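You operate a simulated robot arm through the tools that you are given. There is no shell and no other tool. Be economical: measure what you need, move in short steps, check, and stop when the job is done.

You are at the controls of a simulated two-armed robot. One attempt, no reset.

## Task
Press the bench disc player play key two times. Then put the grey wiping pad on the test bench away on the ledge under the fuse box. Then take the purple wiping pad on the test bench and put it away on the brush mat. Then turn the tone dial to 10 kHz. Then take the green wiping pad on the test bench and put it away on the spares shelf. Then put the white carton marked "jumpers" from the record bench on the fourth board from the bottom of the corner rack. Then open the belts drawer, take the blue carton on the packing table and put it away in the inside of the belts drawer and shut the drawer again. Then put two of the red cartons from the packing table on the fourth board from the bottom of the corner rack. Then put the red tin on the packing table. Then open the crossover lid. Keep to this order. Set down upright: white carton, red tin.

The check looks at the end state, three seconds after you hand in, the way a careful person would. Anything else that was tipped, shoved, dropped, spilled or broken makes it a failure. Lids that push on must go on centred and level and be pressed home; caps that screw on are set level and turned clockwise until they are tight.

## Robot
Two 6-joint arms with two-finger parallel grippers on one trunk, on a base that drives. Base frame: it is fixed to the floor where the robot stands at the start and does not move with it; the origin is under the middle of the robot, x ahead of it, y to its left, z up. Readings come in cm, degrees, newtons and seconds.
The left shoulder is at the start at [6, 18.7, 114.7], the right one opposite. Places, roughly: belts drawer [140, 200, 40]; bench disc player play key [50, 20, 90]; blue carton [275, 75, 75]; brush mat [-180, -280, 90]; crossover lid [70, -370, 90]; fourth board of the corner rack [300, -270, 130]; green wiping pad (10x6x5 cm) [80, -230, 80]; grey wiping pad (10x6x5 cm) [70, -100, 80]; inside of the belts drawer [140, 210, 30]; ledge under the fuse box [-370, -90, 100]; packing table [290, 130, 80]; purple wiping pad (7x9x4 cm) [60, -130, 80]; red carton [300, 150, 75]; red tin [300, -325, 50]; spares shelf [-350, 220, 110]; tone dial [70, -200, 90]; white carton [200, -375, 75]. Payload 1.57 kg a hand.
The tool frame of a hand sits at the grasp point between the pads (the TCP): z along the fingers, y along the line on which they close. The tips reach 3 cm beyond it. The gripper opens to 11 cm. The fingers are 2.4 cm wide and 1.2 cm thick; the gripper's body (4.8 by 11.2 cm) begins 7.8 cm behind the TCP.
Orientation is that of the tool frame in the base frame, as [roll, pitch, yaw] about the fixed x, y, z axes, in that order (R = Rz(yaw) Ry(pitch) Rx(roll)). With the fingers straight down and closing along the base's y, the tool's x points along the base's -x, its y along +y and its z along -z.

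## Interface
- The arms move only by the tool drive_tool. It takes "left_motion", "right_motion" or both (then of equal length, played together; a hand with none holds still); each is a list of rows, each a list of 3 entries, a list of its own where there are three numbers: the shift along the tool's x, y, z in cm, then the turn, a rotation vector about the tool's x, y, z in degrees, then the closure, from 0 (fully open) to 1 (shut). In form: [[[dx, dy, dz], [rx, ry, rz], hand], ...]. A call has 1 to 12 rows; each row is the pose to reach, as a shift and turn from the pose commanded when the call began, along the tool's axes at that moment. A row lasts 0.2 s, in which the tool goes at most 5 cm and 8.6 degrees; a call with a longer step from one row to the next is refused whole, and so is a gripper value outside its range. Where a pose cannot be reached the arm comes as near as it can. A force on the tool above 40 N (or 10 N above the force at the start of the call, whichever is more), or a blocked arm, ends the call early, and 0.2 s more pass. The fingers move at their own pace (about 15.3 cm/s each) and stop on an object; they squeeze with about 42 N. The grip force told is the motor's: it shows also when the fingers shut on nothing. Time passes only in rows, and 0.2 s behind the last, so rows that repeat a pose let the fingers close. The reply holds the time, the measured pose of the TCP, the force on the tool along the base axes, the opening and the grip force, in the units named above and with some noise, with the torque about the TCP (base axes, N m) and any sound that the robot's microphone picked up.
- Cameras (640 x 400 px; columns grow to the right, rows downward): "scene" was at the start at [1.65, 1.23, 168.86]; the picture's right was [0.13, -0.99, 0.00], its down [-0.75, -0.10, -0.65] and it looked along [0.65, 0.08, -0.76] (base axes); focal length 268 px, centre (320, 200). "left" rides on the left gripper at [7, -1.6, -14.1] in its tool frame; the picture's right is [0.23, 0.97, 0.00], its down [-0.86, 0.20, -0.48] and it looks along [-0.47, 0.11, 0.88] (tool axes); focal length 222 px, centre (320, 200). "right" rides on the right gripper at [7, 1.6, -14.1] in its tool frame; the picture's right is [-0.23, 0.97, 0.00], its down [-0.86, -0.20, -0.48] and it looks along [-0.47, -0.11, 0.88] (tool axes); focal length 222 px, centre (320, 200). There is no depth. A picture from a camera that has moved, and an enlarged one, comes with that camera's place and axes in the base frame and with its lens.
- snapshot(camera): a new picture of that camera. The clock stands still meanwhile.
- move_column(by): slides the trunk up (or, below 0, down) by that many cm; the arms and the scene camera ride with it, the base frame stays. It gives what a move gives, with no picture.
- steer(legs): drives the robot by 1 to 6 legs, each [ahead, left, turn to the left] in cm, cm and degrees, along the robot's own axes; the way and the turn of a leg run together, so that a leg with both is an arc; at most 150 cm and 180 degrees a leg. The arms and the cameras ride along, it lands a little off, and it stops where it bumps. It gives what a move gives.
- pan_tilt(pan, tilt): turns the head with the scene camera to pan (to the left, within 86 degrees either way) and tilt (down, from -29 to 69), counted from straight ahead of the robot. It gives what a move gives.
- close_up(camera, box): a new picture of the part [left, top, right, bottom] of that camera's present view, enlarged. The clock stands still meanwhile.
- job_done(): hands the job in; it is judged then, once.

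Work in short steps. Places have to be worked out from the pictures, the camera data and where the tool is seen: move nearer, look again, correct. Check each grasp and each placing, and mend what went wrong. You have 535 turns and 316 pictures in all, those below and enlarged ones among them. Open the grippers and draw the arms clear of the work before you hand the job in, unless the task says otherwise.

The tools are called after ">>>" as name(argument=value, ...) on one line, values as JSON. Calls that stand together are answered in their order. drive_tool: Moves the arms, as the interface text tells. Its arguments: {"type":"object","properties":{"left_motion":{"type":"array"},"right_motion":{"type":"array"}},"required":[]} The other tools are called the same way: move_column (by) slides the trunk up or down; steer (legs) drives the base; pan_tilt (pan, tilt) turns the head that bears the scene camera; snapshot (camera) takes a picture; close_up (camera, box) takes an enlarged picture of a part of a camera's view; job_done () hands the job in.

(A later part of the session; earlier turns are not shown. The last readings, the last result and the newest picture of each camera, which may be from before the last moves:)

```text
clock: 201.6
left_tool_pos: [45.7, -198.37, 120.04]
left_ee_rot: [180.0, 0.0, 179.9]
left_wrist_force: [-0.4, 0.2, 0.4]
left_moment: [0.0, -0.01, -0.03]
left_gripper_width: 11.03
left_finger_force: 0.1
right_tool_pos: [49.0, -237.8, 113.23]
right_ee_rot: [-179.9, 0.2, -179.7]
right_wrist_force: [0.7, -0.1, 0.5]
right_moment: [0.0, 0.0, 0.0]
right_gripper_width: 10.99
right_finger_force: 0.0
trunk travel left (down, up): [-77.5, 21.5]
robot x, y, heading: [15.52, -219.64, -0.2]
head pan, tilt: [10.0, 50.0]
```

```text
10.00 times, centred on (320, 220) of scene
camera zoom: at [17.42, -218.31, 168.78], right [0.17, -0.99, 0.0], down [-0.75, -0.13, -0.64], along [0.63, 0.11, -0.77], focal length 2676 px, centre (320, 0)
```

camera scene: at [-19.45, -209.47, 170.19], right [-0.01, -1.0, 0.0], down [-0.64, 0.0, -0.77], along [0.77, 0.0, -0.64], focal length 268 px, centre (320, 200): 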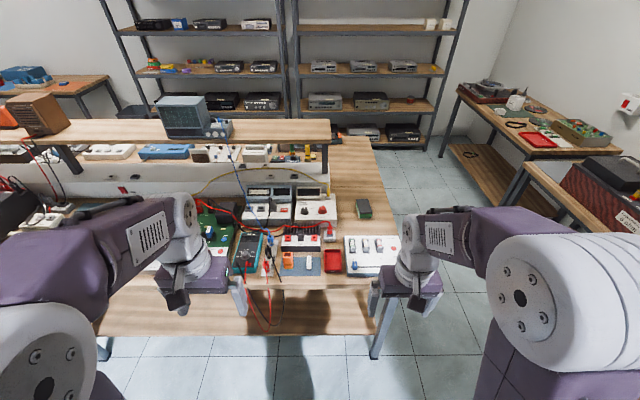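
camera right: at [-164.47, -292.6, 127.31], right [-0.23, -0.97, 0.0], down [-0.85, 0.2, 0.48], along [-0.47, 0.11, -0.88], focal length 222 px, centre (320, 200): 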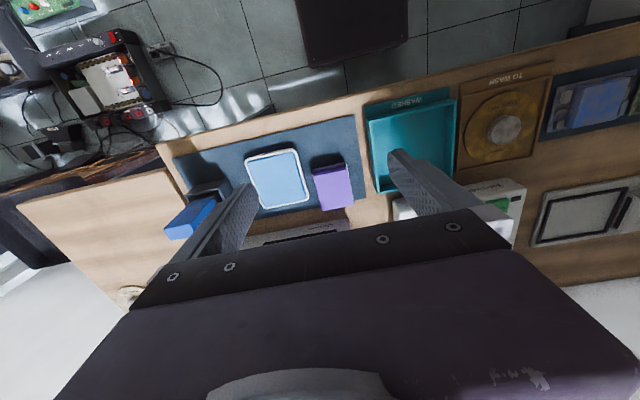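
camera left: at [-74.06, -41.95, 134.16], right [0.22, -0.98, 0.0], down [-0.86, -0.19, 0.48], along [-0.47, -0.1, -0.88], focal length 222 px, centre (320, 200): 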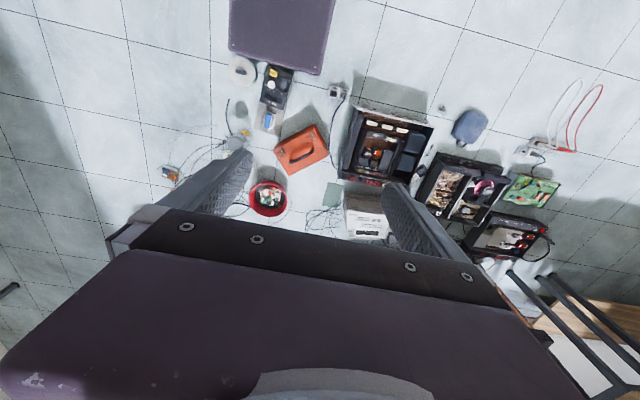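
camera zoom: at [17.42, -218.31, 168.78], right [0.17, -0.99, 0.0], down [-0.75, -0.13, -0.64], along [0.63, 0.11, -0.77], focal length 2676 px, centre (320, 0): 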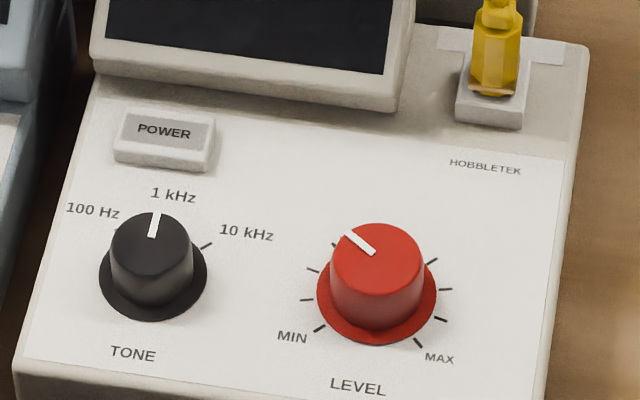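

TONE points at 1 kHz; 10 kHz is one step clockwise (~45°). Knob is near (67.7,-203.7). I bring the left hand above it, watching the blue cable to the left.

>>> drive_tool(left_motion=[[[-4, -1, 1], [0, 0, 0], 0], [[-8, -2, 2], [0, 0, 0], 0], [[-12, -3, 3], [0, 0, 0], 0], [[-16, -4, 4], [0, 0, 0], 0], [[-20, -5, 6], [0, 0, 0], 0], [[-22, -5.3, 9], [0, 0, 0], 0], [[-22, -5.3, 12], [0, 0, 0], 0]])

>>> snapshot(camera="left")

>>> snapshot(camera="scene")

```text
clock: 203.2
left_tool_pos: [67.77, -203.59, 108.04]
left_ee_rot: [-179.9, 0.1, 179.8]
left_wrist_force: [0.2, -0.3, -0.1]
left_moment: [0.0, 0.0, -0.03]
left_gripper_width: 10.96
left_finger_force: 0.0
right_tool_pos: [48.87, -237.72, 113.15]
right_ee_rot: [-179.9, 0.2, -179.7]
right_wrist_force: [-0.1, -0.6, -0.6]
right_moment: [0.01, 0.03, -0.03]
right_gripper_width: 10.98
right_finger_force: 0.0
trunk travel left (down, up): [-77.5, 21.5]
robot x, y, heading: [15.96, -219.85, -0.4]
head pan, tilt: [10.0, 50.0]
```

```text
256 pictures are left
camera left: at [60.83, -205.25, 122.06], right [-0.22, 0.97, 0.0], down [0.86, 0.2, 0.48], along [0.47, 0.11, -0.88], focal length 222 px, centre (320, 200)
```

left: 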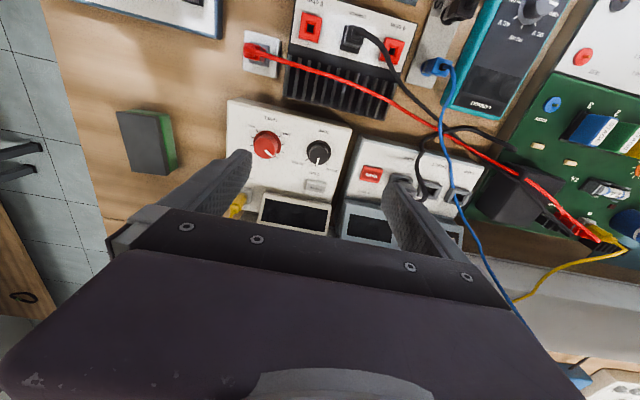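

```text
255 pictures are left
camera scene: at [17.37, -218.27, 168.78], right [0.17, -0.99, 0.0], down [-0.75, -0.13, -0.64], along [0.63, 0.11, -0.77], focal length 268 px, centre (320, 200)
```

scene: 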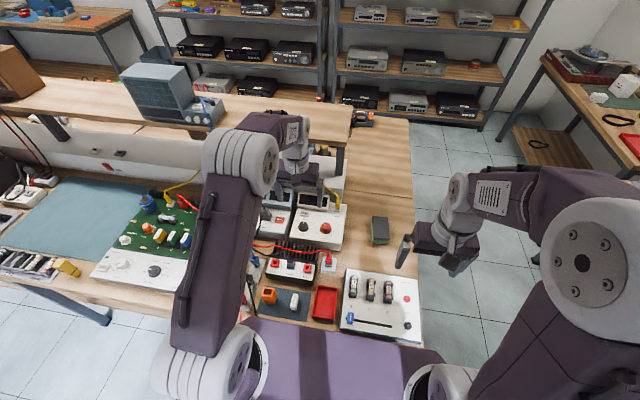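

The knob is at about (70,-203.4). I descend further, partly closing the hand, and re-measure.

>>> drive_tool(left_motion=[[[-1, 0.1, 3], [0, 0, 0], 0.4], [[-1.8, 0.1, 6], [0, 0, 0], 0.4], [[-1.8, 0.1, 9], [0, 0, 0], 0.4]])

>>> close_up(camera="left", box=[200, 60, 440, 210])

>>> close_up(camera="scene", box=[240, 170, 368, 250])

```text
clock: 204.0
left_tool_pos: [69.64, -203.61, 99.08]
left_ee_rot: [-180.0, 0.1, 179.8]
left_wrist_force: [0.4, 0.0, 0.4]
left_moment: [0.01, 0.0, 0.05]
left_gripper_width: 6.58
left_finger_force: 0.1
right_tool_pos: [48.93, -237.69, 113.13]
right_ee_rot: [-180.0, 0.2, -179.8]
right_wrist_force: [0.4, -0.3, 0.4]
right_moment: [0.01, -0.04, -0.01]
right_gripper_width: 11.0
right_finger_force: 0.0
trunk travel left (down, up): [-77.5, 21.5]
robot x, y, heading: [15.9, -220.1, -0.2]
head pan, tilt: [10.0, 50.0]
```

```text
2.67 times, centred on (320, 135) of left
camera zoom: at [62.64, -205.24, 113.21], right [-0.22, 0.97, 0.0], down [0.85, 0.2, 0.48], along [0.47, 0.11, -0.88], focal length 592 px, centre (320, 373)
```

zoom: 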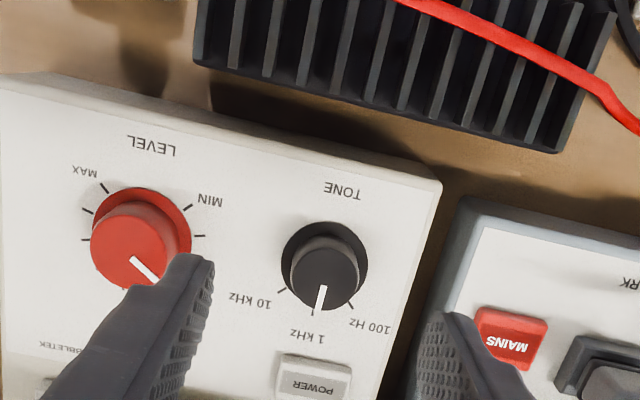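

```text
5.00 times, centred on (304, 210) of scene
camera zoom: at [17.37, -218.29, 168.78], right [0.17, -0.99, 0.0], down [-0.75, -0.13, -0.64], along [0.63, 0.11, -0.77], focal length 1338 px, centre (400, 150)
```

zoom: 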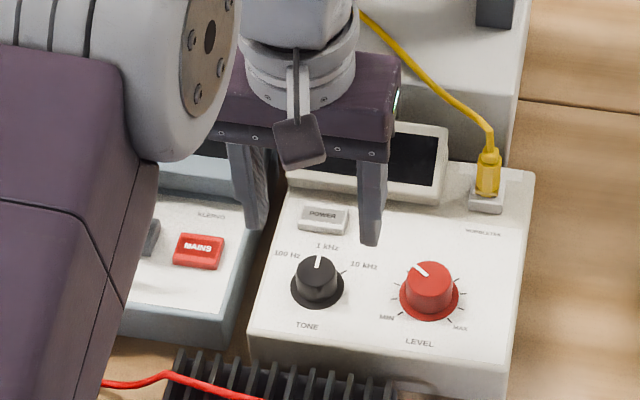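

Solved: knob top (71, -202.8, 88.8), panel ~85.5. I narrow the fingers and lower around the knob to TCP ≈89.4, then look.

>>> drive_tool(left_motion=[[[-1.5, 0.8, 3], [0, 0, 0], 0.53], [[-1.5, 0.8, 6], [0, 0, 0], 0.53], [[-1.5, 0.8, 8], [0, 0, 0], 0.53], [[-1.5, 0.8, 9.5], [0, 0, 0], 0.53]])

>>> snapshot(camera="left")

>>> close_up(camera="scene", box=[240, 170, 368, 250])

```text
clock: 205.0
left_tool_pos: [70.98, -202.75, 89.87]
left_ee_rot: [179.9, 0.8, 179.8]
left_wrist_force: [4.3, 2.7, 21.5]
left_moment: [-0.44, 0.08, -0.05]
left_gripper_width: 5.2
left_finger_force: 0.1
right_tool_pos: [48.38, -237.71, 113.33]
right_ee_rot: [-180.0, 0.4, -179.7]
right_wrist_force: [-0.1, -0.3, -0.2]
right_moment: [0.01, -0.03, -0.01]
right_gripper_width: 10.99
right_finger_force: 0.1
trunk travel left (down, up): [-77.5, 21.5]
robot x, y, heading: [15.69, -219.82, -0.3]
head pan, tilt: [10.0, 50.0]
```

```text
252 pictures are left
camera left: at [63.86, -204.45, 104.04], right [-0.22, 0.97, 0.0], down [0.85, 0.2, 0.49], along [0.48, 0.11, -0.87], focal length 222 px, centre (320, 200)
```

left: 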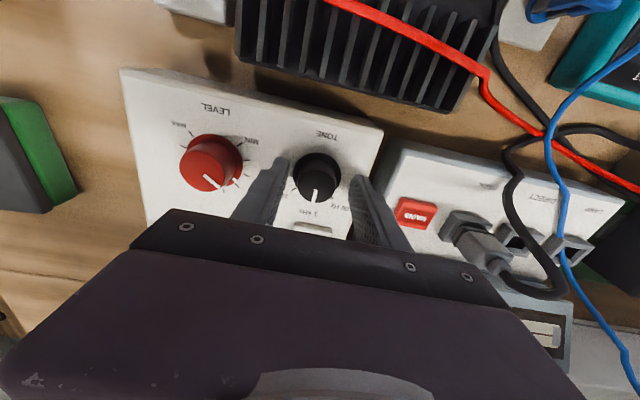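

```text
5.00 times, centred on (304, 210) of scene
camera zoom: at [16.69, -218.35, 168.83], right [0.17, -0.99, 0.0], down [-0.75, -0.13, -0.65], along [0.64, 0.11, -0.76], focal length 1338 px, centre (400, 150)
```

zoom: 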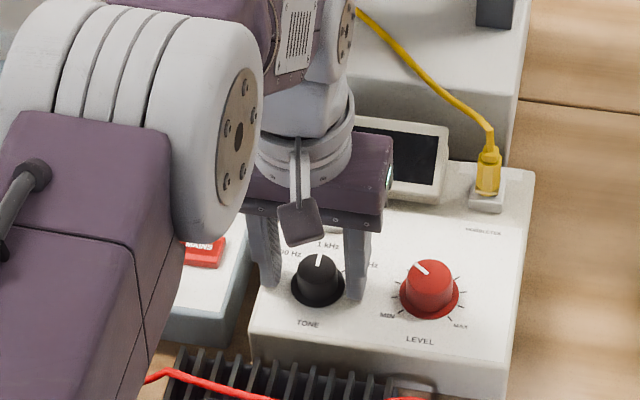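

The tips touch the panel and straddle the knob well; slightly off to the left. I rise 0.4, shift 0.4 cm, and close on the knob.

>>> drive_tool(left_motion=[[[0, -0.2, -0.4], [0, 0, 0], 0.53], [[0, -0.4, -0.4], [0, 0, 0], 0.6], [[0, -0.4, -0.4], [0, 0, 0], 0.75], [[0, -0.4, -0.4], [0, 0, 0], 0.85]])

>>> close_up(camera="scene", box=[272, 200, 336, 240])

```text
clock: 206.0
left_tool_pos: [70.92, -203.06, 90.01]
left_ee_rot: [-179.9, 0.1, 179.8]
left_wrist_force: [0.2, 5.3, 11.1]
left_moment: [-0.28, 0.1, 0.11]
left_gripper_width: 3.01
left_finger_force: 7.4
right_tool_pos: [48.67, -237.56, 113.26]
right_ee_rot: [-179.9, 0.3, -179.7]
right_wrist_force: [-0.8, 0.1, 0.5]
right_moment: [-0.02, -0.01, 0.0]
right_gripper_width: 11.0
right_finger_force: 0.2
trunk travel left (down, up): [-77.5, 21.5]
robot x, y, heading: [15.67, -220.02, 0.1]
head pan, tilt: [10.0, 50.0]
```

```text
10.00 times, centred on (304, 220) of scene
camera zoom: at [17.16, -218.21, 168.78], right [0.17, -0.99, 0.0], down [-0.75, -0.13, -0.64], along [0.63, 0.11, -0.77], focal length 2676 px, centre (480, 0)
```

zoom: 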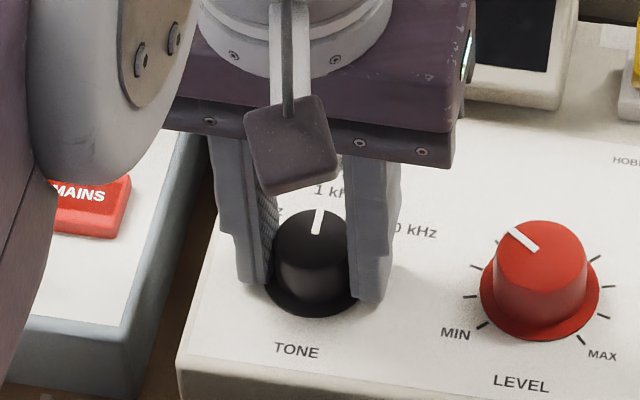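

The grip is a bit behind the knob's axis. I loosen, shift 0.5 cm toward me, rise a little, re-grip, then turn 45° clockwise.

>>> drive_tool(left_motion=[[[0, 0, -0.2], [0, 0, 0], 0.62], [[0.5, 0, -0.3], [0, 0, 0], 0.65], [[0.5, 0, -0.3], [0, 0, 0], 0.8], [[0.5, 0, -0.3], [0, 0, 0], 1], [[0.5, 0, -0.3], [0, 0, 0], 1]])

>>> drive_tool(left_motion=[[[0, 0, 0], [0, 0, 8], 1], [[0, 0, 0], [0, 0, 16], 1], [[0, 0, 0], [0, 0, 24], 1], [[0, 0, 0], [0, 0, 32], 1], [[0, 0, 0], [0, 0, 40], 1], [[0, 0, 0], [0, 0, 46], 1]])

>>> close_up(camera="scene", box=[272, 200, 336, 240])

```text
clock: 207.2
left_tool_pos: [70.52, -203.07, 90.33]
left_ee_rot: [-180.0, -0.1, 179.8]
left_wrist_force: [-2.7, 2.2, -10.4]
left_moment: [0.36, -0.73, -0.02]
left_gripper_width: 2.96
left_finger_force: 39.2
right_tool_pos: [48.91, -237.67, 113.21]
right_ee_rot: [-179.9, 0.2, -179.7]
right_wrist_force: [0.1, 0.8, 0.1]
right_moment: [0.01, 0.01, 0.06]
right_gripper_width: 10.99
right_finger_force: 0.0
trunk travel left (down, up): [-77.5, 21.5]
robot x, y, heading: [15.95, -219.6, 0.1]
head pan, tilt: [10.0, 50.0]
```

```text
clock: 208.6
left_tool_pos: [70.78, -202.8, 90.24]
left_ee_rot: [-179.9, 0.1, 133.7]
left_wrist_force: [-2.2, 22.1, -10.2]
left_moment: [1.39, 0.31, 0.07]
left_gripper_width: 2.96
left_finger_force: 39.8
right_tool_pos: [49.03, -237.29, 113.22]
right_ee_rot: [-179.7, 0.1, -179.7]
right_wrist_force: [-0.6, 0.1, -0.4]
right_moment: [0.0, -0.03, 0.01]
right_gripper_width: 11.0
right_finger_force: 0.1
trunk travel left (down, up): [-77.5, 21.5]
robot x, y, heading: [15.59, -219.94, -0.0]
head pan, tilt: [10.0, 50.0]
```

```text
10.00 times, centred on (304, 220) of scene
camera zoom: at [17.54, -217.66, 168.77], right [0.17, -0.99, 0.0], down [-0.76, -0.13, -0.64], along [0.63, 0.11, -0.77], focal length 2676 px, centre (480, 0)
```

zoom: 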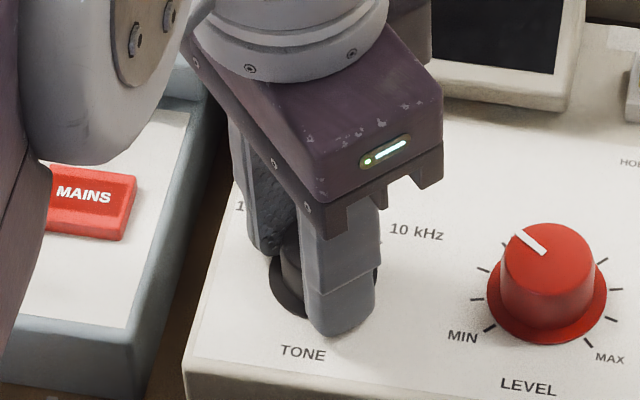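

Turned 46°. I open and lift to see the pointer.

>>> drive_tool(left_motion=[[[0, 0, 0], [0, 0, 46], 0.6], [[0, 0, 0], [0, 0, 46], 0.5], [[0, 0, -4], [0, 0, 46], 0.5], [[0, 0, -8], [0, 0, 46], 0.5]])

```text
refused: row 1 steps farther than a row can; nothing moved
```

>>> drive_tool(left_motion=[[[0, 0, 0], [0, 0, 0], 0.6], [[0, 0, 0], [0, 0, 0], 0.5], [[0, 0, -4], [0, 0, 0], 0.5], [[0, 0, -8], [0, 0, 0], 0.5]])

>>> close_up(camera="scene", box=[272, 200, 336, 240])

>>> close_up(camera="left", box=[240, 80, 432, 200])

```text
clock: 209.6
left_tool_pos: [70.4, -203.12, 98.29]
left_ee_rot: [179.9, 0.1, 133.8]
left_wrist_force: [0.3, -0.5, -0.1]
left_moment: [-0.02, -0.04, 0.02]
left_gripper_width: 5.52
left_finger_force: 0.0
right_tool_pos: [48.77, -237.8, 113.11]
right_ee_rot: [-180.0, 0.3, -179.8]
right_wrist_force: [-0.1, 0.5, 0.3]
right_moment: [-0.01, -0.01, 0.02]
right_gripper_width: 11.03
right_finger_force: 0.0
trunk travel left (down, up): [-77.5, 21.5]
robot x, y, heading: [15.66, -219.83, -0.3]
head pan, tilt: [10.0, 50.0]
```

```text
10.00 times, centred on (304, 220) of scene
camera zoom: at [17.22, -218.37, 168.77], right [0.17, -0.99, 0.0], down [-0.75, -0.13, -0.64], along [0.63, 0.11, -0.77], focal length 2676 px, centre (480, 0)
```

zoom: 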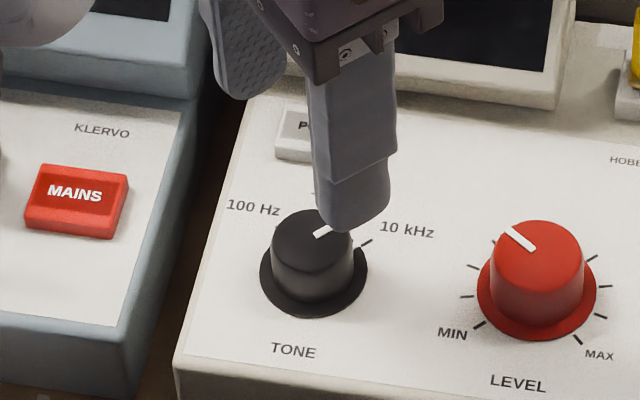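

```text
3.33 times, centred on (336, 140) of left
camera zoom: at [64.51, -199.33, 112.46], right [0.55, 0.84, 0.0], down [0.73, -0.48, 0.48], along [0.4, -0.26, -0.88], focal length 740 px, centre (267, 400)
```

zoom: 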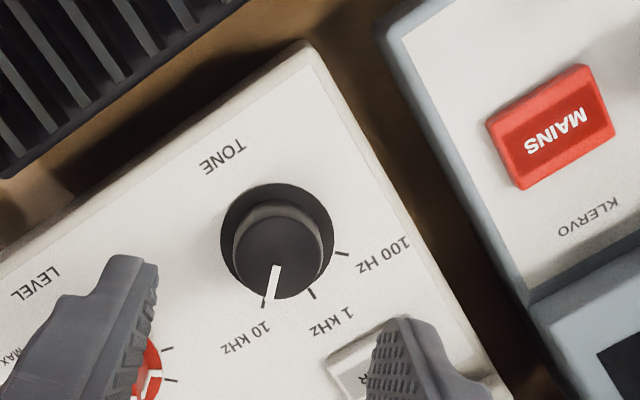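

The pointer sits on the 10 kHz tick. I withdraw the left hand, and bring the right hand above the green pad near (75,-230).

>>> drive_tool(left_motion=[[[0, 0, -5], [0, 0, 0], 0], [[0, 0, -10], [0, 0, 0], 0], [[0, 0, -15], [0, 0, -8], 0], [[1.5, -1.5, -20], [0, 0, -16], 0], [[4, -4, -22], [0, 0, -24], 0], [[7, -7, -22], [0, 0, -32], 0], [[10, -10, -22], [0, 0, -40], 0], [[13, -13, -22], [0, 0, -46], 0]], right_motion=[[[-3.5, 0.8, 0], [0, 0, 0], 0], [[-7, 1.6, 0], [0, 0, 0], 0], [[-10.5, 2.5, 0], [0, 0, 0], 0], [[-14, 3.5, 1], [0, 0, 0], 0], [[-17.5, 4.5, 2], [0, 0, 0], 0], [[-21, 5.5, 4], [0, 0, 0], 0], [[-24, 6.5, 7], [0, 0, 0], 0], [[-26, 7.2, 10], [0, 0, 0], 0]])

>>> snapshot(camera="right")

>>> snapshot(camera="scene")

```text
refused: row 4 steps farther than a row can; nothing moved
```

```text
246 pictures are left
camera right: at [41.66, -236.06, 127.26], right [0.22, 0.97, 0.0], down [0.85, -0.2, 0.48], along [0.47, -0.11, -0.88], focal length 222 px, centre (320, 200)
```

right: 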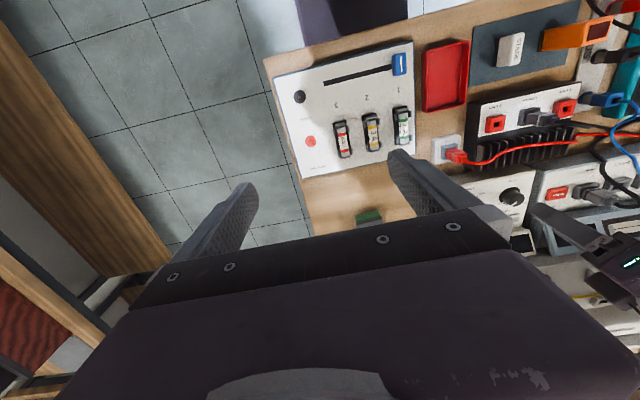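

```text
245 pictures are left
camera scene: at [17.22, -218.37, 168.77], right [0.17, -0.99, 0.0], down [-0.75, -0.13, -0.64], along [0.63, 0.11, -0.77], focal length 268 px, centre (320, 200)
```

scene: 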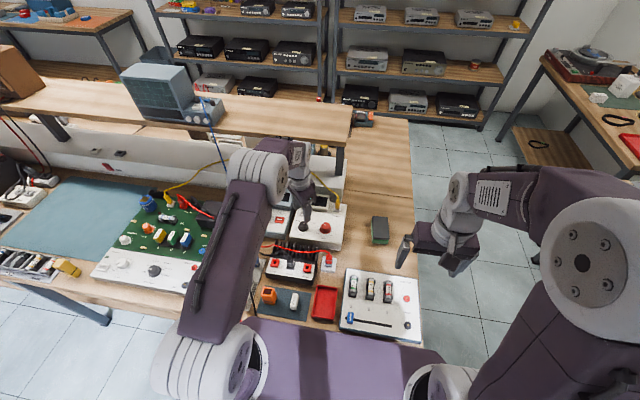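

I split the steps smaller and run it again.

>>> drive_tool(left_motion=[[[0, 0, -4], [0, 0, 0], 0], [[0, 0, -8], [0, 0, 0], 0], [[0, 0, -12], [0, 0, -8], 0], [[1, -1, -16], [0, 0, -16], 0], [[3.5, -3.5, -19], [0, 0, -24], 0], [[6.5, -6.5, -20], [0, 0, -32], 0], [[9.5, -9.5, -20], [0, 0, -40], 0], [[12.5, -12.5, -20], [0, 0, -46], 0]], right_motion=[[[-3.5, 0.8, 0], [0, 0, 0], 0], [[-7, 1.6, 0], [0, 0, 0], 0], [[-10.5, 2.5, 0], [0, 0, 0], 0], [[-14, 3.5, 1], [0, 0, 0], 0], [[-17.5, 4.5, 2], [0, 0, 0], 0], [[-21, 5.5, 4], [0, 0, 0], 0], [[-24, 6.5, 7], [0, 0, 0], 0], [[-26, 7.2, 10], [0, 0, 0], 0]])

>>> snapshot(camera="right")

```text
clock: 211.4
left_tool_pos: [52.63, -202.76, 118.32]
left_ee_rot: [180.0, 0.2, 179.9]
left_wrist_force: [0.7, 0.8, 0.9]
left_moment: [0.0, 0.0, 0.02]
left_gripper_width: 11.01
left_finger_force: 0.0
right_tool_pos: [74.71, -230.36, 103.27]
right_ee_rot: [180.0, 0.2, -179.7]
right_wrist_force: [-0.5, 0.3, 0.1]
right_moment: [-0.01, 0.0, 0.01]
right_gripper_width: 11.01
right_finger_force: 0.0
trunk travel left (down, up): [-77.5, 21.5]
robot x, y, heading: [16.1, -219.84, -0.4]
head pan, tilt: [10.0, 50.0]
```

```text
244 pictures are left
camera right: at [67.71, -228.65, 117.31], right [0.22, 0.97, 0.0], down [0.85, -0.2, 0.48], along [0.47, -0.11, -0.88], focal length 222 px, centre (320, 200)
```

right: 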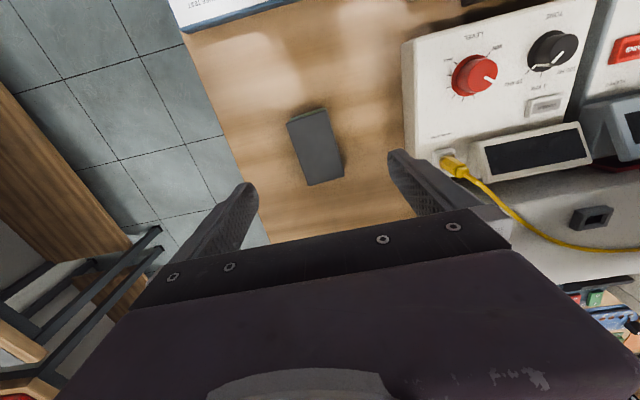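

Pad centre ≈(76.2,-231.1), ~4° turned. It is far out, so I nudge the base 5 cm ahead, then align and descend.

>>> steer(legs=[[5, 0, 0]])

```text
clock: 212.5
left_tool_pos: [56.61, -203.59, 118.15]
left_ee_rot: [180.0, 0.0, 177.4]
left_wrist_force: [0.5, 0.8, -0.5]
left_moment: [-0.02, 0.01, 0.03]
left_gripper_width: 10.99
left_finger_force: 0.1
right_tool_pos: [77.5, -232.06, 103.03]
right_ee_rot: [-179.9, 0.0, 178.0]
right_wrist_force: [0.5, 0.0, -1.1]
right_moment: [0.01, 0.02, -0.03]
right_gripper_width: 10.96
right_finger_force: 0.0
trunk travel left (down, up): [-77.5, 21.5]
robot x, y, heading: [18.81, -218.97, -2.4]
head pan, tilt: [10.0, 50.0]
stopped in leg 1: the robot was blocked; the commanded pose is now the measured one
```

The base touched the bench; it turned slightly. I ease back 1 cm and check that everything stands.

>>> steer(legs=[[-1.5, 0, 2]])

>>> snapshot(camera="right")

>>> snapshot(camera="scene")

```text
clock: 213.3
left_tool_pos: [54.53, -202.39, 118.14]
left_ee_rot: [179.9, 0.0, 179.5]
left_wrist_force: [0.2, -1.3, 0.3]
left_moment: [0.05, 0.07, -0.06]
left_gripper_width: 10.98
left_finger_force: 0.1
right_tool_pos: [76.42, -230.22, 103.0]
right_ee_rot: [-180.0, 0.0, 179.9]
right_wrist_force: [0.7, 0.0, -1.0]
right_moment: [0.0, 0.03, -0.05]
right_gripper_width: 10.99
right_finger_force: 0.0
trunk travel left (down, up): [-77.5, 21.5]
robot x, y, heading: [16.89, -219.28, -0.7]
head pan, tilt: [10.0, 50.0]
```

```text
243 pictures are left
camera right: at [69.38, -228.39, 117.11], right [0.23, 0.97, 0.0], down [0.85, -0.2, 0.48], along [0.47, -0.11, -0.88], focal length 222 px, centre (320, 200)
```

right: 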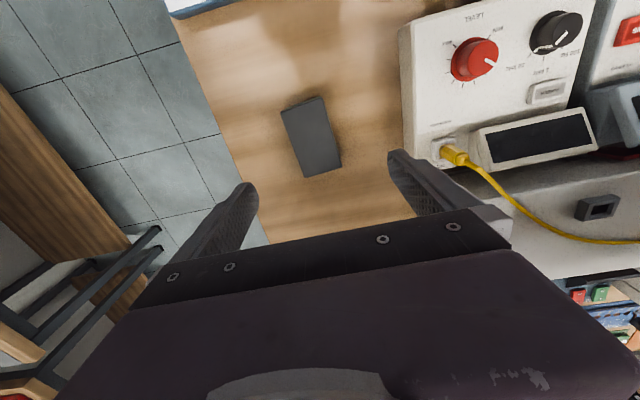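

```text
242 pictures are left
camera scene: at [19.16, -217.74, 168.77], right [0.16, -0.99, 0.0], down [-0.76, -0.13, -0.64], along [0.63, 0.11, -0.77], focal length 268 px, centre (320, 200)
```

scene: 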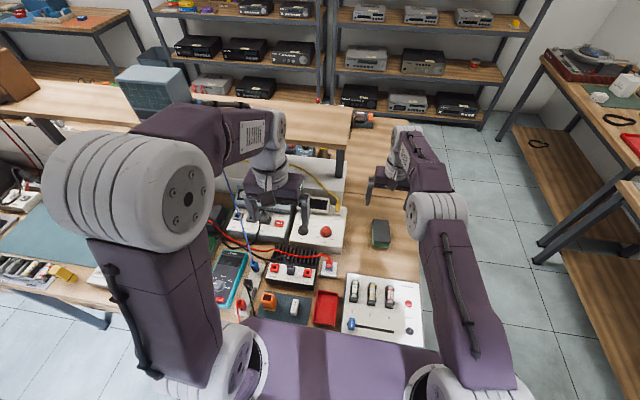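

Everything stands. Pad centre is (75.9,-231.1); I align and descend to TCP ≈86, then close.

>>> drive_tool(right_motion=[[[0.4, -0.8, 4], [0, 0, -4], 0], [[0.4, -0.8, 8], [0, 0, -4], 0], [[0.4, -0.8, 12], [0, 0, -4], 0], [[0.4, -0.8, 15], [0, 0, -4], 0], [[0.4, -0.8, 17], [0, 0, -4], 0], [[0.4, -0.8, 17], [0, 0, -4], 1], [[0.4, -0.8, 17], [0, 0, -4], 1], [[0.4, -0.8, 17], [0, 0, -4], 1], [[0.4, -0.8, 17], [0, 0, -4], 1]])

>>> snapshot(camera="right")

```text
clock: 215.3
left_tool_pos: [54.27, -202.28, 118.2]
left_ee_rot: [-180.0, 0.1, 179.5]
left_wrist_force: [0.3, -0.6, -0.4]
left_moment: [0.0, -0.01, 0.01]
left_gripper_width: 10.99
left_finger_force: 0.1
right_tool_pos: [74.67, -231.03, 86.51]
right_ee_rot: [-179.9, 0.2, -176.1]
right_wrist_force: [-0.6, 0.7, 0.8]
right_moment: [0.02, -0.06, 0.0]
right_gripper_width: 5.92
right_finger_force: 42.6
right hand out of reach, approached as far as the arm can: row 4, 5, 6, 7, 8, 9
trunk travel left (down, up): [-77.5, 21.5]
robot x, y, heading: [17.17, -218.72, -0.5]
head pan, tilt: [10.0, 50.0]
```

```text
241 pictures are left
camera right: at [67.48, -229.77, 100.58], right [0.16, 0.99, 0.0], down [0.87, -0.14, 0.48], along [0.47, -0.08, -0.88], focal length 222 px, centre (320, 200)
```

right: 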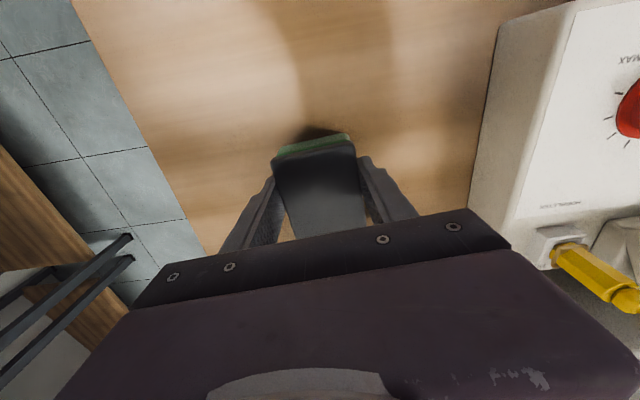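

Held (5.9 cm). I lift, draw in, and take the route to the spares shelf on the far side.

>>> drive_tool(right_motion=[[[0, 0, -4], [0, 0, 0], 1], [[0, 0, -8], [0, 0, 0], 1], [[0, 0, -12], [0, 0, 0], 1], [[3, 0, -16], [0, 0, 0], 1], [[7, 0, -19], [0, 0, 0], 1], [[11, 0, -22], [0, 0, 0], 1], [[15, 0, -25], [0, 0, 0], 1], [[19, 0, -28], [0, 0, 0], 1], [[23, 0, -29], [0, 0, 0], 1], [[27, 0, -29], [0, 0, 0], 1]], left_motion=[[[2, 0, 0], [0, 0, 0], 0], [[4, 0, 0], [0, 0, 0], 0], [[6, 0, 0], [0, 0, 0], 0], [[8, 0, 0], [0, 0, 0], 0], [[9, 0, 0], [0, 0, 0], 0], [[9, 0, 0], [0, 0, 0], 0], [[9, 0, 0], [0, 0, 0], 0], [[9, 0, 0], [0, 0, 0], 0], [[9, 0, 0], [0, 0, 0], 0], [[9, 0, 0], [0, 0, 0], 0]])

>>> steer(legs=[[-40, 0, 0.5], [0, 150, 0], [0, 150, 0], [0, 30, 0]])

>>> steer(legs=[[0, 0, 180]])

```text
clock: 217.5
left_tool_pos: [45.29, -202.2, 118.31]
left_ee_rot: [-179.9, 0.0, 179.6]
left_wrist_force: [-0.5, 0.1, 0.7]
left_moment: [0.02, -0.02, -0.02]
left_gripper_width: 10.98
left_finger_force: 0.1
right_tool_pos: [70.56, -229.8, 124.05]
right_ee_rot: [-179.9, -0.3, -176.1]
right_wrist_force: [0.6, -0.3, -1.3]
right_moment: [0.0, 0.0, 0.03]
right_gripper_width: 5.94
right_finger_force: 41.9
right hand out of reach, approached as far as the arm can: row 1, 2, 3, 4, 5, 6, 7, 8, 9, 10
trunk travel left (down, up): [-77.5, 21.5]
robot x, y, heading: [16.91, -219.38, -0.7]
head pan, tilt: [10.0, 50.0]
```

```text
clock: 235.7
left_tool_pos: [6.87, 129.3, 118.26]
left_ee_rot: [179.9, 0.0, 179.5]
left_wrist_force: [0.5, -0.4, -0.7]
left_moment: [0.02, -0.01, -0.01]
left_gripper_width: 11.0
left_finger_force: 0.1
right_tool_pos: [32.12, 101.67, 123.92]
right_ee_rot: [-179.9, -0.3, -176.1]
right_wrist_force: [0.1, -0.5, -0.7]
right_moment: [0.03, 0.02, 0.02]
right_gripper_width: 5.91
right_finger_force: 42.8
trunk travel left (down, up): [-77.5, 21.5]
robot x, y, heading: [-21.53, 112.8, -0.5]
head pan, tilt: [10.0, 50.0]
```

```text
clock: 243.4
left_tool_pos: [-50.0, 96.53, 118.21]
left_ee_rot: [180.0, 0.1, -2.5]
left_wrist_force: [0.9, 0.1, -0.2]
left_moment: [-0.03, -0.01, -0.02]
left_gripper_width: 11.0
left_finger_force: 0.1
right_tool_pos: [-74.25, 125.16, 124.03]
right_ee_rot: [-179.9, -0.3, 1.8]
right_wrist_force: [0.1, 1.0, -0.5]
right_moment: [0.0, -0.03, 0.02]
right_gripper_width: 5.93
right_finger_force: 42.0
trunk travel left (down, up): [-77.5, 21.5]
robot x, y, heading: [-21.16, 112.73, 177.5]
head pan, tilt: [10.0, 50.0]
```

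The right hand stayed extended but nothing was hit. I pull it in now.

>>> drive_tool(right_motion=[[[4, 0, 1], [0, 0, 0], 1], [[8, 0, 2], [0, 0, 0], 1], [[12, 0, 4], [0, 0, 0], 1], [[16, 0, 6], [0, 0, 0], 1], [[20, 0, 8], [0, 0, 0], 1]])

>>> pan_tilt(pan=-25, tilt=20)

>>> snapshot(camera="scene")

```text
clock: 244.6
left_tool_pos: [-49.94, 96.68, 118.32]
left_ee_rot: [180.0, 0.1, -2.6]
left_wrist_force: [-0.2, -0.3, 0.7]
left_moment: [0.0, 0.03, -0.01]
left_gripper_width: 11.01
left_finger_force: 0.0
right_tool_pos: [-74.33, 125.21, 124.0]
right_ee_rot: [-179.8, -0.3, 1.8]
right_wrist_force: [0.8, -0.8, 0.2]
right_moment: [0.0, 0.0, -0.02]
right_gripper_width: 5.88
right_finger_force: 42.2
right hand out of reach, approached as far as the arm can: row 1, 2, 3, 4, 5
trunk travel left (down, up): [-77.5, 21.5]
robot x, y, heading: [-21.43, 112.43, 177.3]
head pan, tilt: [10.0, 50.0]
```

```text
clock: 245.6
left_tool_pos: [-49.99, 96.64, 118.36]
left_ee_rot: [179.9, 0.1, -2.7]
left_wrist_force: [-0.7, 0.7, 0.1]
left_moment: [-0.02, 0.0, 0.01]
left_gripper_width: 11.01
left_finger_force: 0.1
right_tool_pos: [-74.35, 125.25, 124.13]
right_ee_rot: [-180.0, -0.3, 1.8]
right_wrist_force: [-1.4, 0.3, -0.9]
right_moment: [0.01, -0.01, 0.0]
right_gripper_width: 5.89
right_finger_force: 42.2
trunk travel left (down, up): [-77.5, 21.5]
robot x, y, heading: [-21.35, 112.58, 177.2]
head pan, tilt: [-25.0, 20.0]
```

```text
240 pictures are left
camera scene: at [-23.66, 116.81, 173.33], right [0.46, 0.89, 0.0], down [0.3, -0.16, -0.94], along [-0.83, 0.43, -0.34], focal length 268 px, centre (320, 200)
```

scene: 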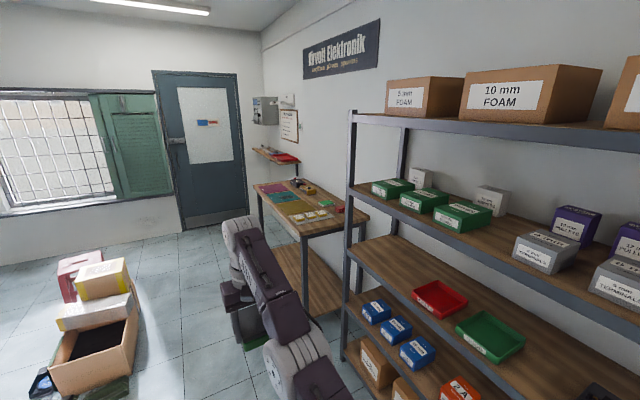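

The right arm seems stuck near a singular stretch. I try moving it down and sideways in small steps to free it.

>>> drive_tool(right_motion=[[[0, 0, 4], [0, 0, 0], 1], [[2, 0, 8], [0, 0, 0], 1], [[5, 0, 11], [0, 0, 0], 1], [[9, 0, 12], [0, 0, 0], 1]])

```text
clock: 246.6
left_tool_pos: [-49.93, 96.6, 118.33]
left_ee_rot: [-180.0, 0.1, -2.5]
left_wrist_force: [-0.3, -0.4, 0.3]
left_moment: [0.01, -0.01, 0.0]
left_gripper_width: 10.98
left_finger_force: 0.0
right_tool_pos: [-74.32, 125.22, 124.03]
right_ee_rot: [-179.9, -0.3, 1.7]
right_wrist_force: [0.1, 0.6, -0.6]
right_moment: [-0.02, 0.0, -0.01]
right_gripper_width: 5.91
right_finger_force: 42.4
right hand out of reach, approached as far as the arm can: row 1, 2, 3, 4
trunk travel left (down, up): [-77.5, 21.5]
robot x, y, heading: [-21.45, 112.46, 177.3]
head pan, tilt: [-25.0, 20.0]
```

I look at the right arm's posture.

>>> pan_tilt(pan=-15, tilt=45)

>>> snapshot(camera="scene")

```text
clock: 247.5
left_tool_pos: [-50.11, 96.75, 118.34]
left_ee_rot: [179.9, 0.2, -2.5]
left_wrist_force: [-0.3, -0.1, 0.3]
left_moment: [0.03, -0.01, -0.03]
left_gripper_width: 10.98
left_finger_force: 0.0
right_tool_pos: [-74.33, 125.25, 124.04]
right_ee_rot: [-179.9, -0.3, 1.8]
right_wrist_force: [-0.5, -0.2, 0.1]
right_moment: [-0.05, 0.0, 0.0]
right_gripper_width: 5.92
right_finger_force: 42.0
trunk travel left (down, up): [-77.5, 21.5]
robot x, y, heading: [-21.32, 112.39, 177.2]
head pan, tilt: [-15.0, 45.0]
```

```text
239 pictures are left
camera scene: at [-23.15, 114.97, 169.47], right [0.3, 0.95, 0.0], down [0.67, -0.21, -0.71], along [-0.67, 0.21, -0.71], focal length 268 px, centre (320, 200)
```

scene: 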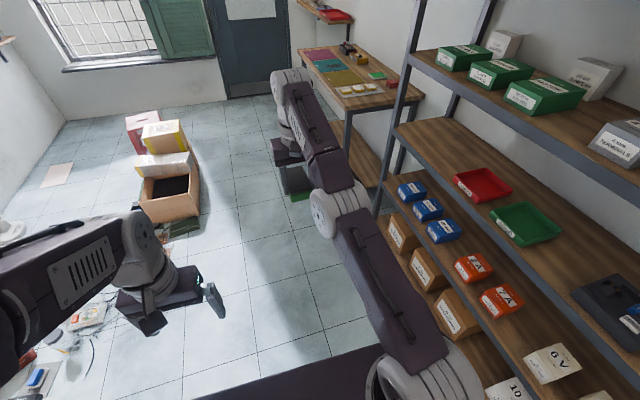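

The arm is stretched straight. The commanded pose may by now lie too close to the body, so I command it back outward and up to a reachable spot.

>>> drive_tool(right_motion=[[[-4, 0, -2], [0, 0, 0], 1], [[-8, 0, -4], [0, 0, 0], 1], [[-12, 0, -6], [0, 0, 0], 1], [[-16, 0, -8], [0, 0, 0], 1], [[-20, 0, -10], [0, 0, 0], 1], [[-24, 0, -12], [0, 0, 0], 1], [[-28, 0, -14], [0, 0, 0], 1], [[-31, 0, -16], [0, 0, 0], 1]])

```text
clock: 249.3
left_tool_pos: [-50.06, 96.73, 118.23]
left_ee_rot: [-180.0, 0.2, -2.6]
left_wrist_force: [0.5, 0.5, 0.1]
left_moment: [-0.01, 0.02, -0.01]
left_gripper_width: 11.02
left_finger_force: 0.1
right_tool_pos: [-74.7, 125.87, 124.39]
right_ee_rot: [-179.9, -0.3, 1.8]
right_wrist_force: [-0.1, 0.9, -0.9]
right_moment: [0.0, 0.0, -0.01]
right_gripper_width: 5.93
right_finger_force: 41.7
right hand out of reach, approached as far as the arm can: row 1, 2, 3, 4, 5, 6, 7, 8
trunk travel left (down, up): [-77.5, 21.5]
robot x, y, heading: [-21.28, 112.64, 177.3]
head pan, tilt: [-15.0, 45.0]
```

It hardly moved. I test a pure wrist tilt to shift the joint configuration.

>>> drive_tool(right_motion=[[[0, 0, 0], [0, 8, 0], 1], [[0, 0, 0], [0, 16, 0], 1], [[0, 0, 0], [0, 24, 0], 1]])

```text
clock: 250.1
left_tool_pos: [-50.03, 96.74, 118.21]
left_ee_rot: [179.9, 0.1, -2.6]
left_wrist_force: [0.3, -0.3, -0.4]
left_moment: [0.0, -0.01, -0.01]
left_gripper_width: 11.0
left_finger_force: 0.1
right_tool_pos: [-65.51, 127.16, 121.07]
right_ee_rot: [-179.8, -24.4, 1.6]
right_wrist_force: [-1.0, 0.3, -1.1]
right_moment: [0.0, 0.02, -0.02]
right_gripper_width: 5.9
right_finger_force: 41.4
right hand out of reach, approached as far as the arm can: row 1, 2, 3
trunk travel left (down, up): [-77.5, 21.5]
robot x, y, heading: [-21.4, 112.8, 177.3]
head pan, tilt: [-15.0, 45.0]
```

That freed it somewhat. I now move it inward along the tool's x axis in small steps.

>>> drive_tool(right_motion=[[[3, 0, 0], [0, 0, 0], 1], [[6, 0, 0], [0, 0, 0], 1], [[9, 0, 0], [0, 0, 0], 1], [[12, 0, 0], [0, 0, 0], 1]])

```text
clock: 251.1
left_tool_pos: [-49.85, 96.72, 118.37]
left_ee_rot: [180.0, 0.1, -2.6]
left_wrist_force: [1.5, -0.9, 0.1]
left_moment: [-0.02, 0.03, 0.03]
left_gripper_width: 10.98
left_finger_force: 0.0
right_tool_pos: [-54.3, 127.6, 126.1]
right_ee_rot: [-179.9, -24.2, 1.9]
right_wrist_force: [0.2, -0.3, -1.1]
right_moment: [0.02, 0.03, -0.03]
right_gripper_width: 5.93
right_finger_force: 41.8
trunk travel left (down, up): [-77.5, 21.5]
robot x, y, heading: [-21.38, 112.62, 177.2]
head pan, tilt: [-15.0, 45.0]
```

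Freed. I level the hand again.

>>> drive_tool(right_motion=[[[0, 0, 1], [0, -8, 0], 1], [[0, 0, 3], [0, -16, 0], 1], [[0, 0, 5], [0, -24, 0], 1]])

>>> steer(legs=[[150, 0, 2.5], [125, 0, 0]])

>>> steer(legs=[[0, 0, -90]])

>>> pan_tilt(pan=0, tilt=30)

>>> snapshot(camera="scene")

```text
clock: 251.9
left_tool_pos: [-49.94, 96.68, 118.27]
left_ee_rot: [180.0, 0.1, -2.6]
left_wrist_force: [-0.2, -0.7, -0.3]
left_moment: [0.01, -0.01, 0.02]
left_gripper_width: 11.0
left_finger_force: 0.1
right_tool_pos: [-52.32, 127.67, 121.25]
right_ee_rot: [-179.9, -0.1, 1.8]
right_wrist_force: [0.3, 0.7, -1.4]
right_moment: [0.0, 0.0, 0.01]
right_gripper_width: 5.88
right_finger_force: 41.6
trunk travel left (down, up): [-77.5, 21.5]
robot x, y, heading: [-21.49, 112.36, 177.3]
head pan, tilt: [-15.0, 45.0]
```

```text
clock: 265.2
left_tool_pos: [-323.6, 96.64, 118.33]
left_ee_rot: [-179.9, 0.0, 0.7]
left_wrist_force: [-0.2, 0.1, -0.2]
left_moment: [-0.01, 0.05, 0.03]
left_gripper_width: 11.0
left_finger_force: 0.0
right_tool_pos: [-327.73, 127.33, 121.33]
right_ee_rot: [-179.9, -0.3, 5.0]
right_wrist_force: [-0.3, 0.2, -0.9]
right_moment: [0.01, 0.01, -0.01]
right_gripper_width: 5.9
right_finger_force: 42.2
trunk travel left (down, up): [-77.5, 21.5]
robot x, y, heading: [-295.82, 114.0, -178.9]
head pan, tilt: [-15.0, 45.0]
```

```text
clock: 269.4
left_tool_pos: [-313.37, 141.83, 118.25]
left_ee_rot: [-179.9, 0.1, -89.4]
left_wrist_force: [0.6, -0.1, -0.5]
left_moment: [-0.03, 0.03, 0.02]
left_gripper_width: 11.03
left_finger_force: 0.1
right_tool_pos: [-282.55, 146.0, 121.39]
right_ee_rot: [-179.9, -0.4, -85.1]
right_wrist_force: [0.1, 0.0, -0.7]
right_moment: [-0.03, 0.01, -0.01]
right_gripper_width: 5.92
right_finger_force: 42.1
trunk travel left (down, up): [-77.5, 21.5]
robot x, y, heading: [-295.83, 114.37, 90.7]
head pan, tilt: [-15.0, 45.0]
```

```text
clock: 270.2
left_tool_pos: [-313.33, 141.93, 118.29]
left_ee_rot: [-179.9, 0.1, -89.4]
left_wrist_force: [-0.3, -0.2, 0.3]
left_moment: [0.0, -0.05, 0.01]
left_gripper_width: 10.97
left_finger_force: 0.0
right_tool_pos: [-282.49, 145.95, 121.33]
right_ee_rot: [-179.9, -0.3, -85.0]
right_wrist_force: [-0.3, -0.7, 0.5]
right_moment: [-0.02, -0.01, 0.01]
right_gripper_width: 5.9
right_finger_force: 42.0
trunk travel left (down, up): [-77.5, 21.5]
robot x, y, heading: [-295.88, 114.35, 90.7]
head pan, tilt: [0.0, 30.0]
```

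```text
238 pictures are left
camera scene: at [-295.96, 117.4, 171.72], right [1.0, 0.01, 0.0], down [0.0, -0.5, -0.87], along [-0.01, 0.87, -0.5], focal length 268 px, centre (320, 200)
```

scene: 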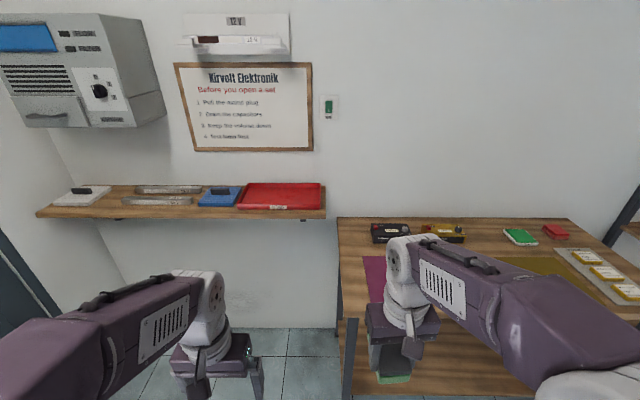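

I zoom on the shelf to find free room.

>>> close_up(camera="scene", box=[20, 150, 340, 250])

```text
2.00 times, centred on (180, 200) of scene
camera zoom: at [-295.96, 117.4, 171.72], right [1.0, 0.01, 0.0], down [0.0, -0.5, -0.87], along [-0.01, 0.87, -0.5], focal length 535 px, centre (600, 200)
```

zoom: 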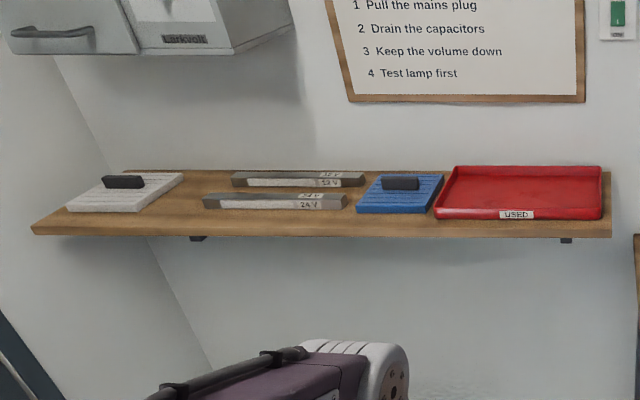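

The free gap is between the white tile and the strips (x≈-393 to -383), partly beneath the wall box. I position the robot diagonally at about (-345,163), heading 140°, so the right arm can reach in.

>>> steer(legs=[[0, 49, 0], [48, 0, 0], [0, 0, 49]])

>>> move_column(by=-25)

>>> pan_tilt(pan=-20, tilt=15)

>>> snapshot(camera="scene")

```text
clock: 277.8
left_tool_pos: [-377.84, 166.51, 118.2]
left_ee_rot: [180.0, 0.1, -39.9]
left_wrist_force: [0.1, 0.3, 0.4]
left_moment: [0.01, 0.05, 0.0]
left_gripper_width: 11.02
left_finger_force: 0.2
right_tool_pos: [-361.04, 192.53, 121.27]
right_ee_rot: [-179.8, -0.4, -35.5]
right_wrist_force: [-1.3, 0.4, 0.3]
right_moment: [-0.02, -0.05, 0.0]
right_gripper_width: 5.9
right_finger_force: 41.5
trunk travel left (down, up): [-77.5, 21.5]
robot x, y, heading: [-345.21, 161.4, 139.9]
head pan, tilt: [0.0, 30.0]
```

```text
clock: 280.4
left_tool_pos: [-377.83, 166.4, 93.27]
left_ee_rot: [-180.0, 0.1, -39.9]
left_wrist_force: [0.4, 0.4, -1.1]
left_moment: [-0.04, 0.01, 0.03]
left_gripper_width: 10.99
left_finger_force: 0.1
right_tool_pos: [-360.86, 192.49, 96.29]
right_ee_rot: [-179.9, -0.3, -35.6]
right_wrist_force: [-0.2, 0.4, -0.9]
right_moment: [0.0, 0.0, -0.03]
right_gripper_width: 5.91
right_finger_force: 42.0
trunk travel left (down, up): [-52.5, 46.5]
robot x, y, heading: [-345.34, 161.62, 140.1]
head pan, tilt: [0.0, 30.0]
```

```text
clock: 281.2
left_tool_pos: [-377.84, 166.42, 93.3]
left_ee_rot: [179.9, 0.1, -39.9]
left_wrist_force: [-0.2, -0.2, -0.8]
left_moment: [0.0, -0.03, 0.02]
left_gripper_width: 11.0
left_finger_force: 0.1
right_tool_pos: [-361.03, 192.47, 96.38]
right_ee_rot: [-179.9, -0.4, -35.5]
right_wrist_force: [-0.4, 0.3, -0.5]
right_moment: [-0.02, -0.01, 0.04]
right_gripper_width: 5.92
right_finger_force: 42.3
trunk travel left (down, up): [-52.5, 46.5]
robot x, y, heading: [-345.48, 162.16, 140.2]
head pan, tilt: [-20.0, 15.0]
```

```text
236 pictures are left
camera scene: at [-345.56, 166.15, 149.14], right [0.86, 0.5, 0.0], down [0.13, -0.22, -0.97], along [-0.49, 0.83, -0.26], focal length 268 px, centre (320, 200)
```

scene: 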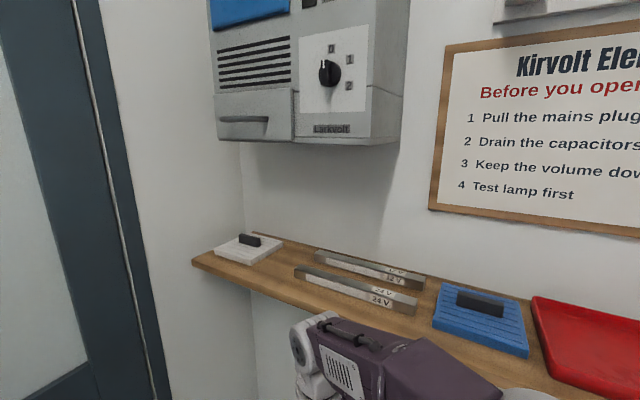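

Clear view: gap x≈-396 to -383, shelf front y≈207, box bottom ≈146. I restore the trunk and move in ~20 cm; then I'll enter with a slight forward tilt to keep the wrist clear of the box.

>>> move_column(by=25)

>>> steer(legs=[[18, 2, 0]])

>>> pan_tilt(pan=-25, tilt=35)

>>> snapshot(camera="scene")

```text
clock: 283.8
left_tool_pos: [-377.96, 166.42, 118.27]
left_ee_rot: [179.9, 0.1, -39.9]
left_wrist_force: [0.7, 0.3, 1.3]
left_moment: [-0.01, -0.05, 0.01]
left_gripper_width: 11.02
left_finger_force: 0.0
right_tool_pos: [-360.94, 192.44, 121.27]
right_ee_rot: [-179.9, -0.2, -35.5]
right_wrist_force: [0.5, -0.7, -1.1]
right_moment: [-0.01, -0.02, 0.0]
right_gripper_width: 5.92
right_finger_force: 41.6
trunk travel left (down, up): [-77.5, 21.5]
robot x, y, heading: [-345.47, 161.58, 139.9]
head pan, tilt: [-20.0, 15.0]
```

```text
clock: 285.3
left_tool_pos: [-392.62, 176.18, 118.26]
left_ee_rot: [179.9, 0.2, -39.8]
left_wrist_force: [0.2, -0.1, 0.8]
left_moment: [0.02, 0.01, 0.04]
left_gripper_width: 11.01
left_finger_force: 0.0
right_tool_pos: [-375.84, 202.15, 121.46]
right_ee_rot: [-179.9, -0.1, -35.4]
right_wrist_force: [0.3, 0.3, -0.6]
right_moment: [-0.03, 0.02, -0.01]
right_gripper_width: 5.9
right_finger_force: 41.6
trunk travel left (down, up): [-77.5, 21.5]
robot x, y, heading: [-360.26, 171.33, 140.0]
head pan, tilt: [-20.0, 15.0]
```

```text
clock: 286.1
left_tool_pos: [-392.89, 176.29, 118.34]
left_ee_rot: [180.0, 0.0, -39.7]
left_wrist_force: [0.5, 0.1, -0.2]
left_moment: [-0.02, 0.0, -0.02]
left_gripper_width: 11.0
left_finger_force: 0.1
right_tool_pos: [-376.08, 202.36, 121.28]
right_ee_rot: [-179.9, -0.3, -35.4]
right_wrist_force: [0.5, -0.6, -0.5]
right_moment: [0.01, 0.02, -0.04]
right_gripper_width: 5.91
right_finger_force: 42.0
trunk travel left (down, up): [-77.5, 21.5]
robot x, y, heading: [-360.15, 171.61, 140.4]
head pan, tilt: [-25.0, 35.0]
```

```text
235 pictures are left
camera scene: at [-359.71, 176.0, 170.95], right [0.9, 0.43, 0.0], down [0.24, -0.52, -0.82], along [-0.35, 0.74, -0.57], focal length 268 px, centre (320, 200)
```

scene: 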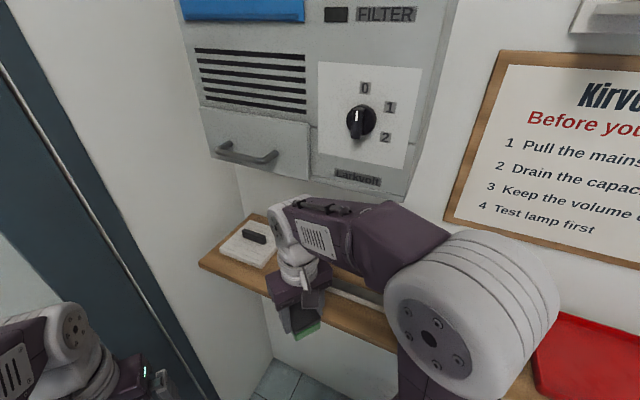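

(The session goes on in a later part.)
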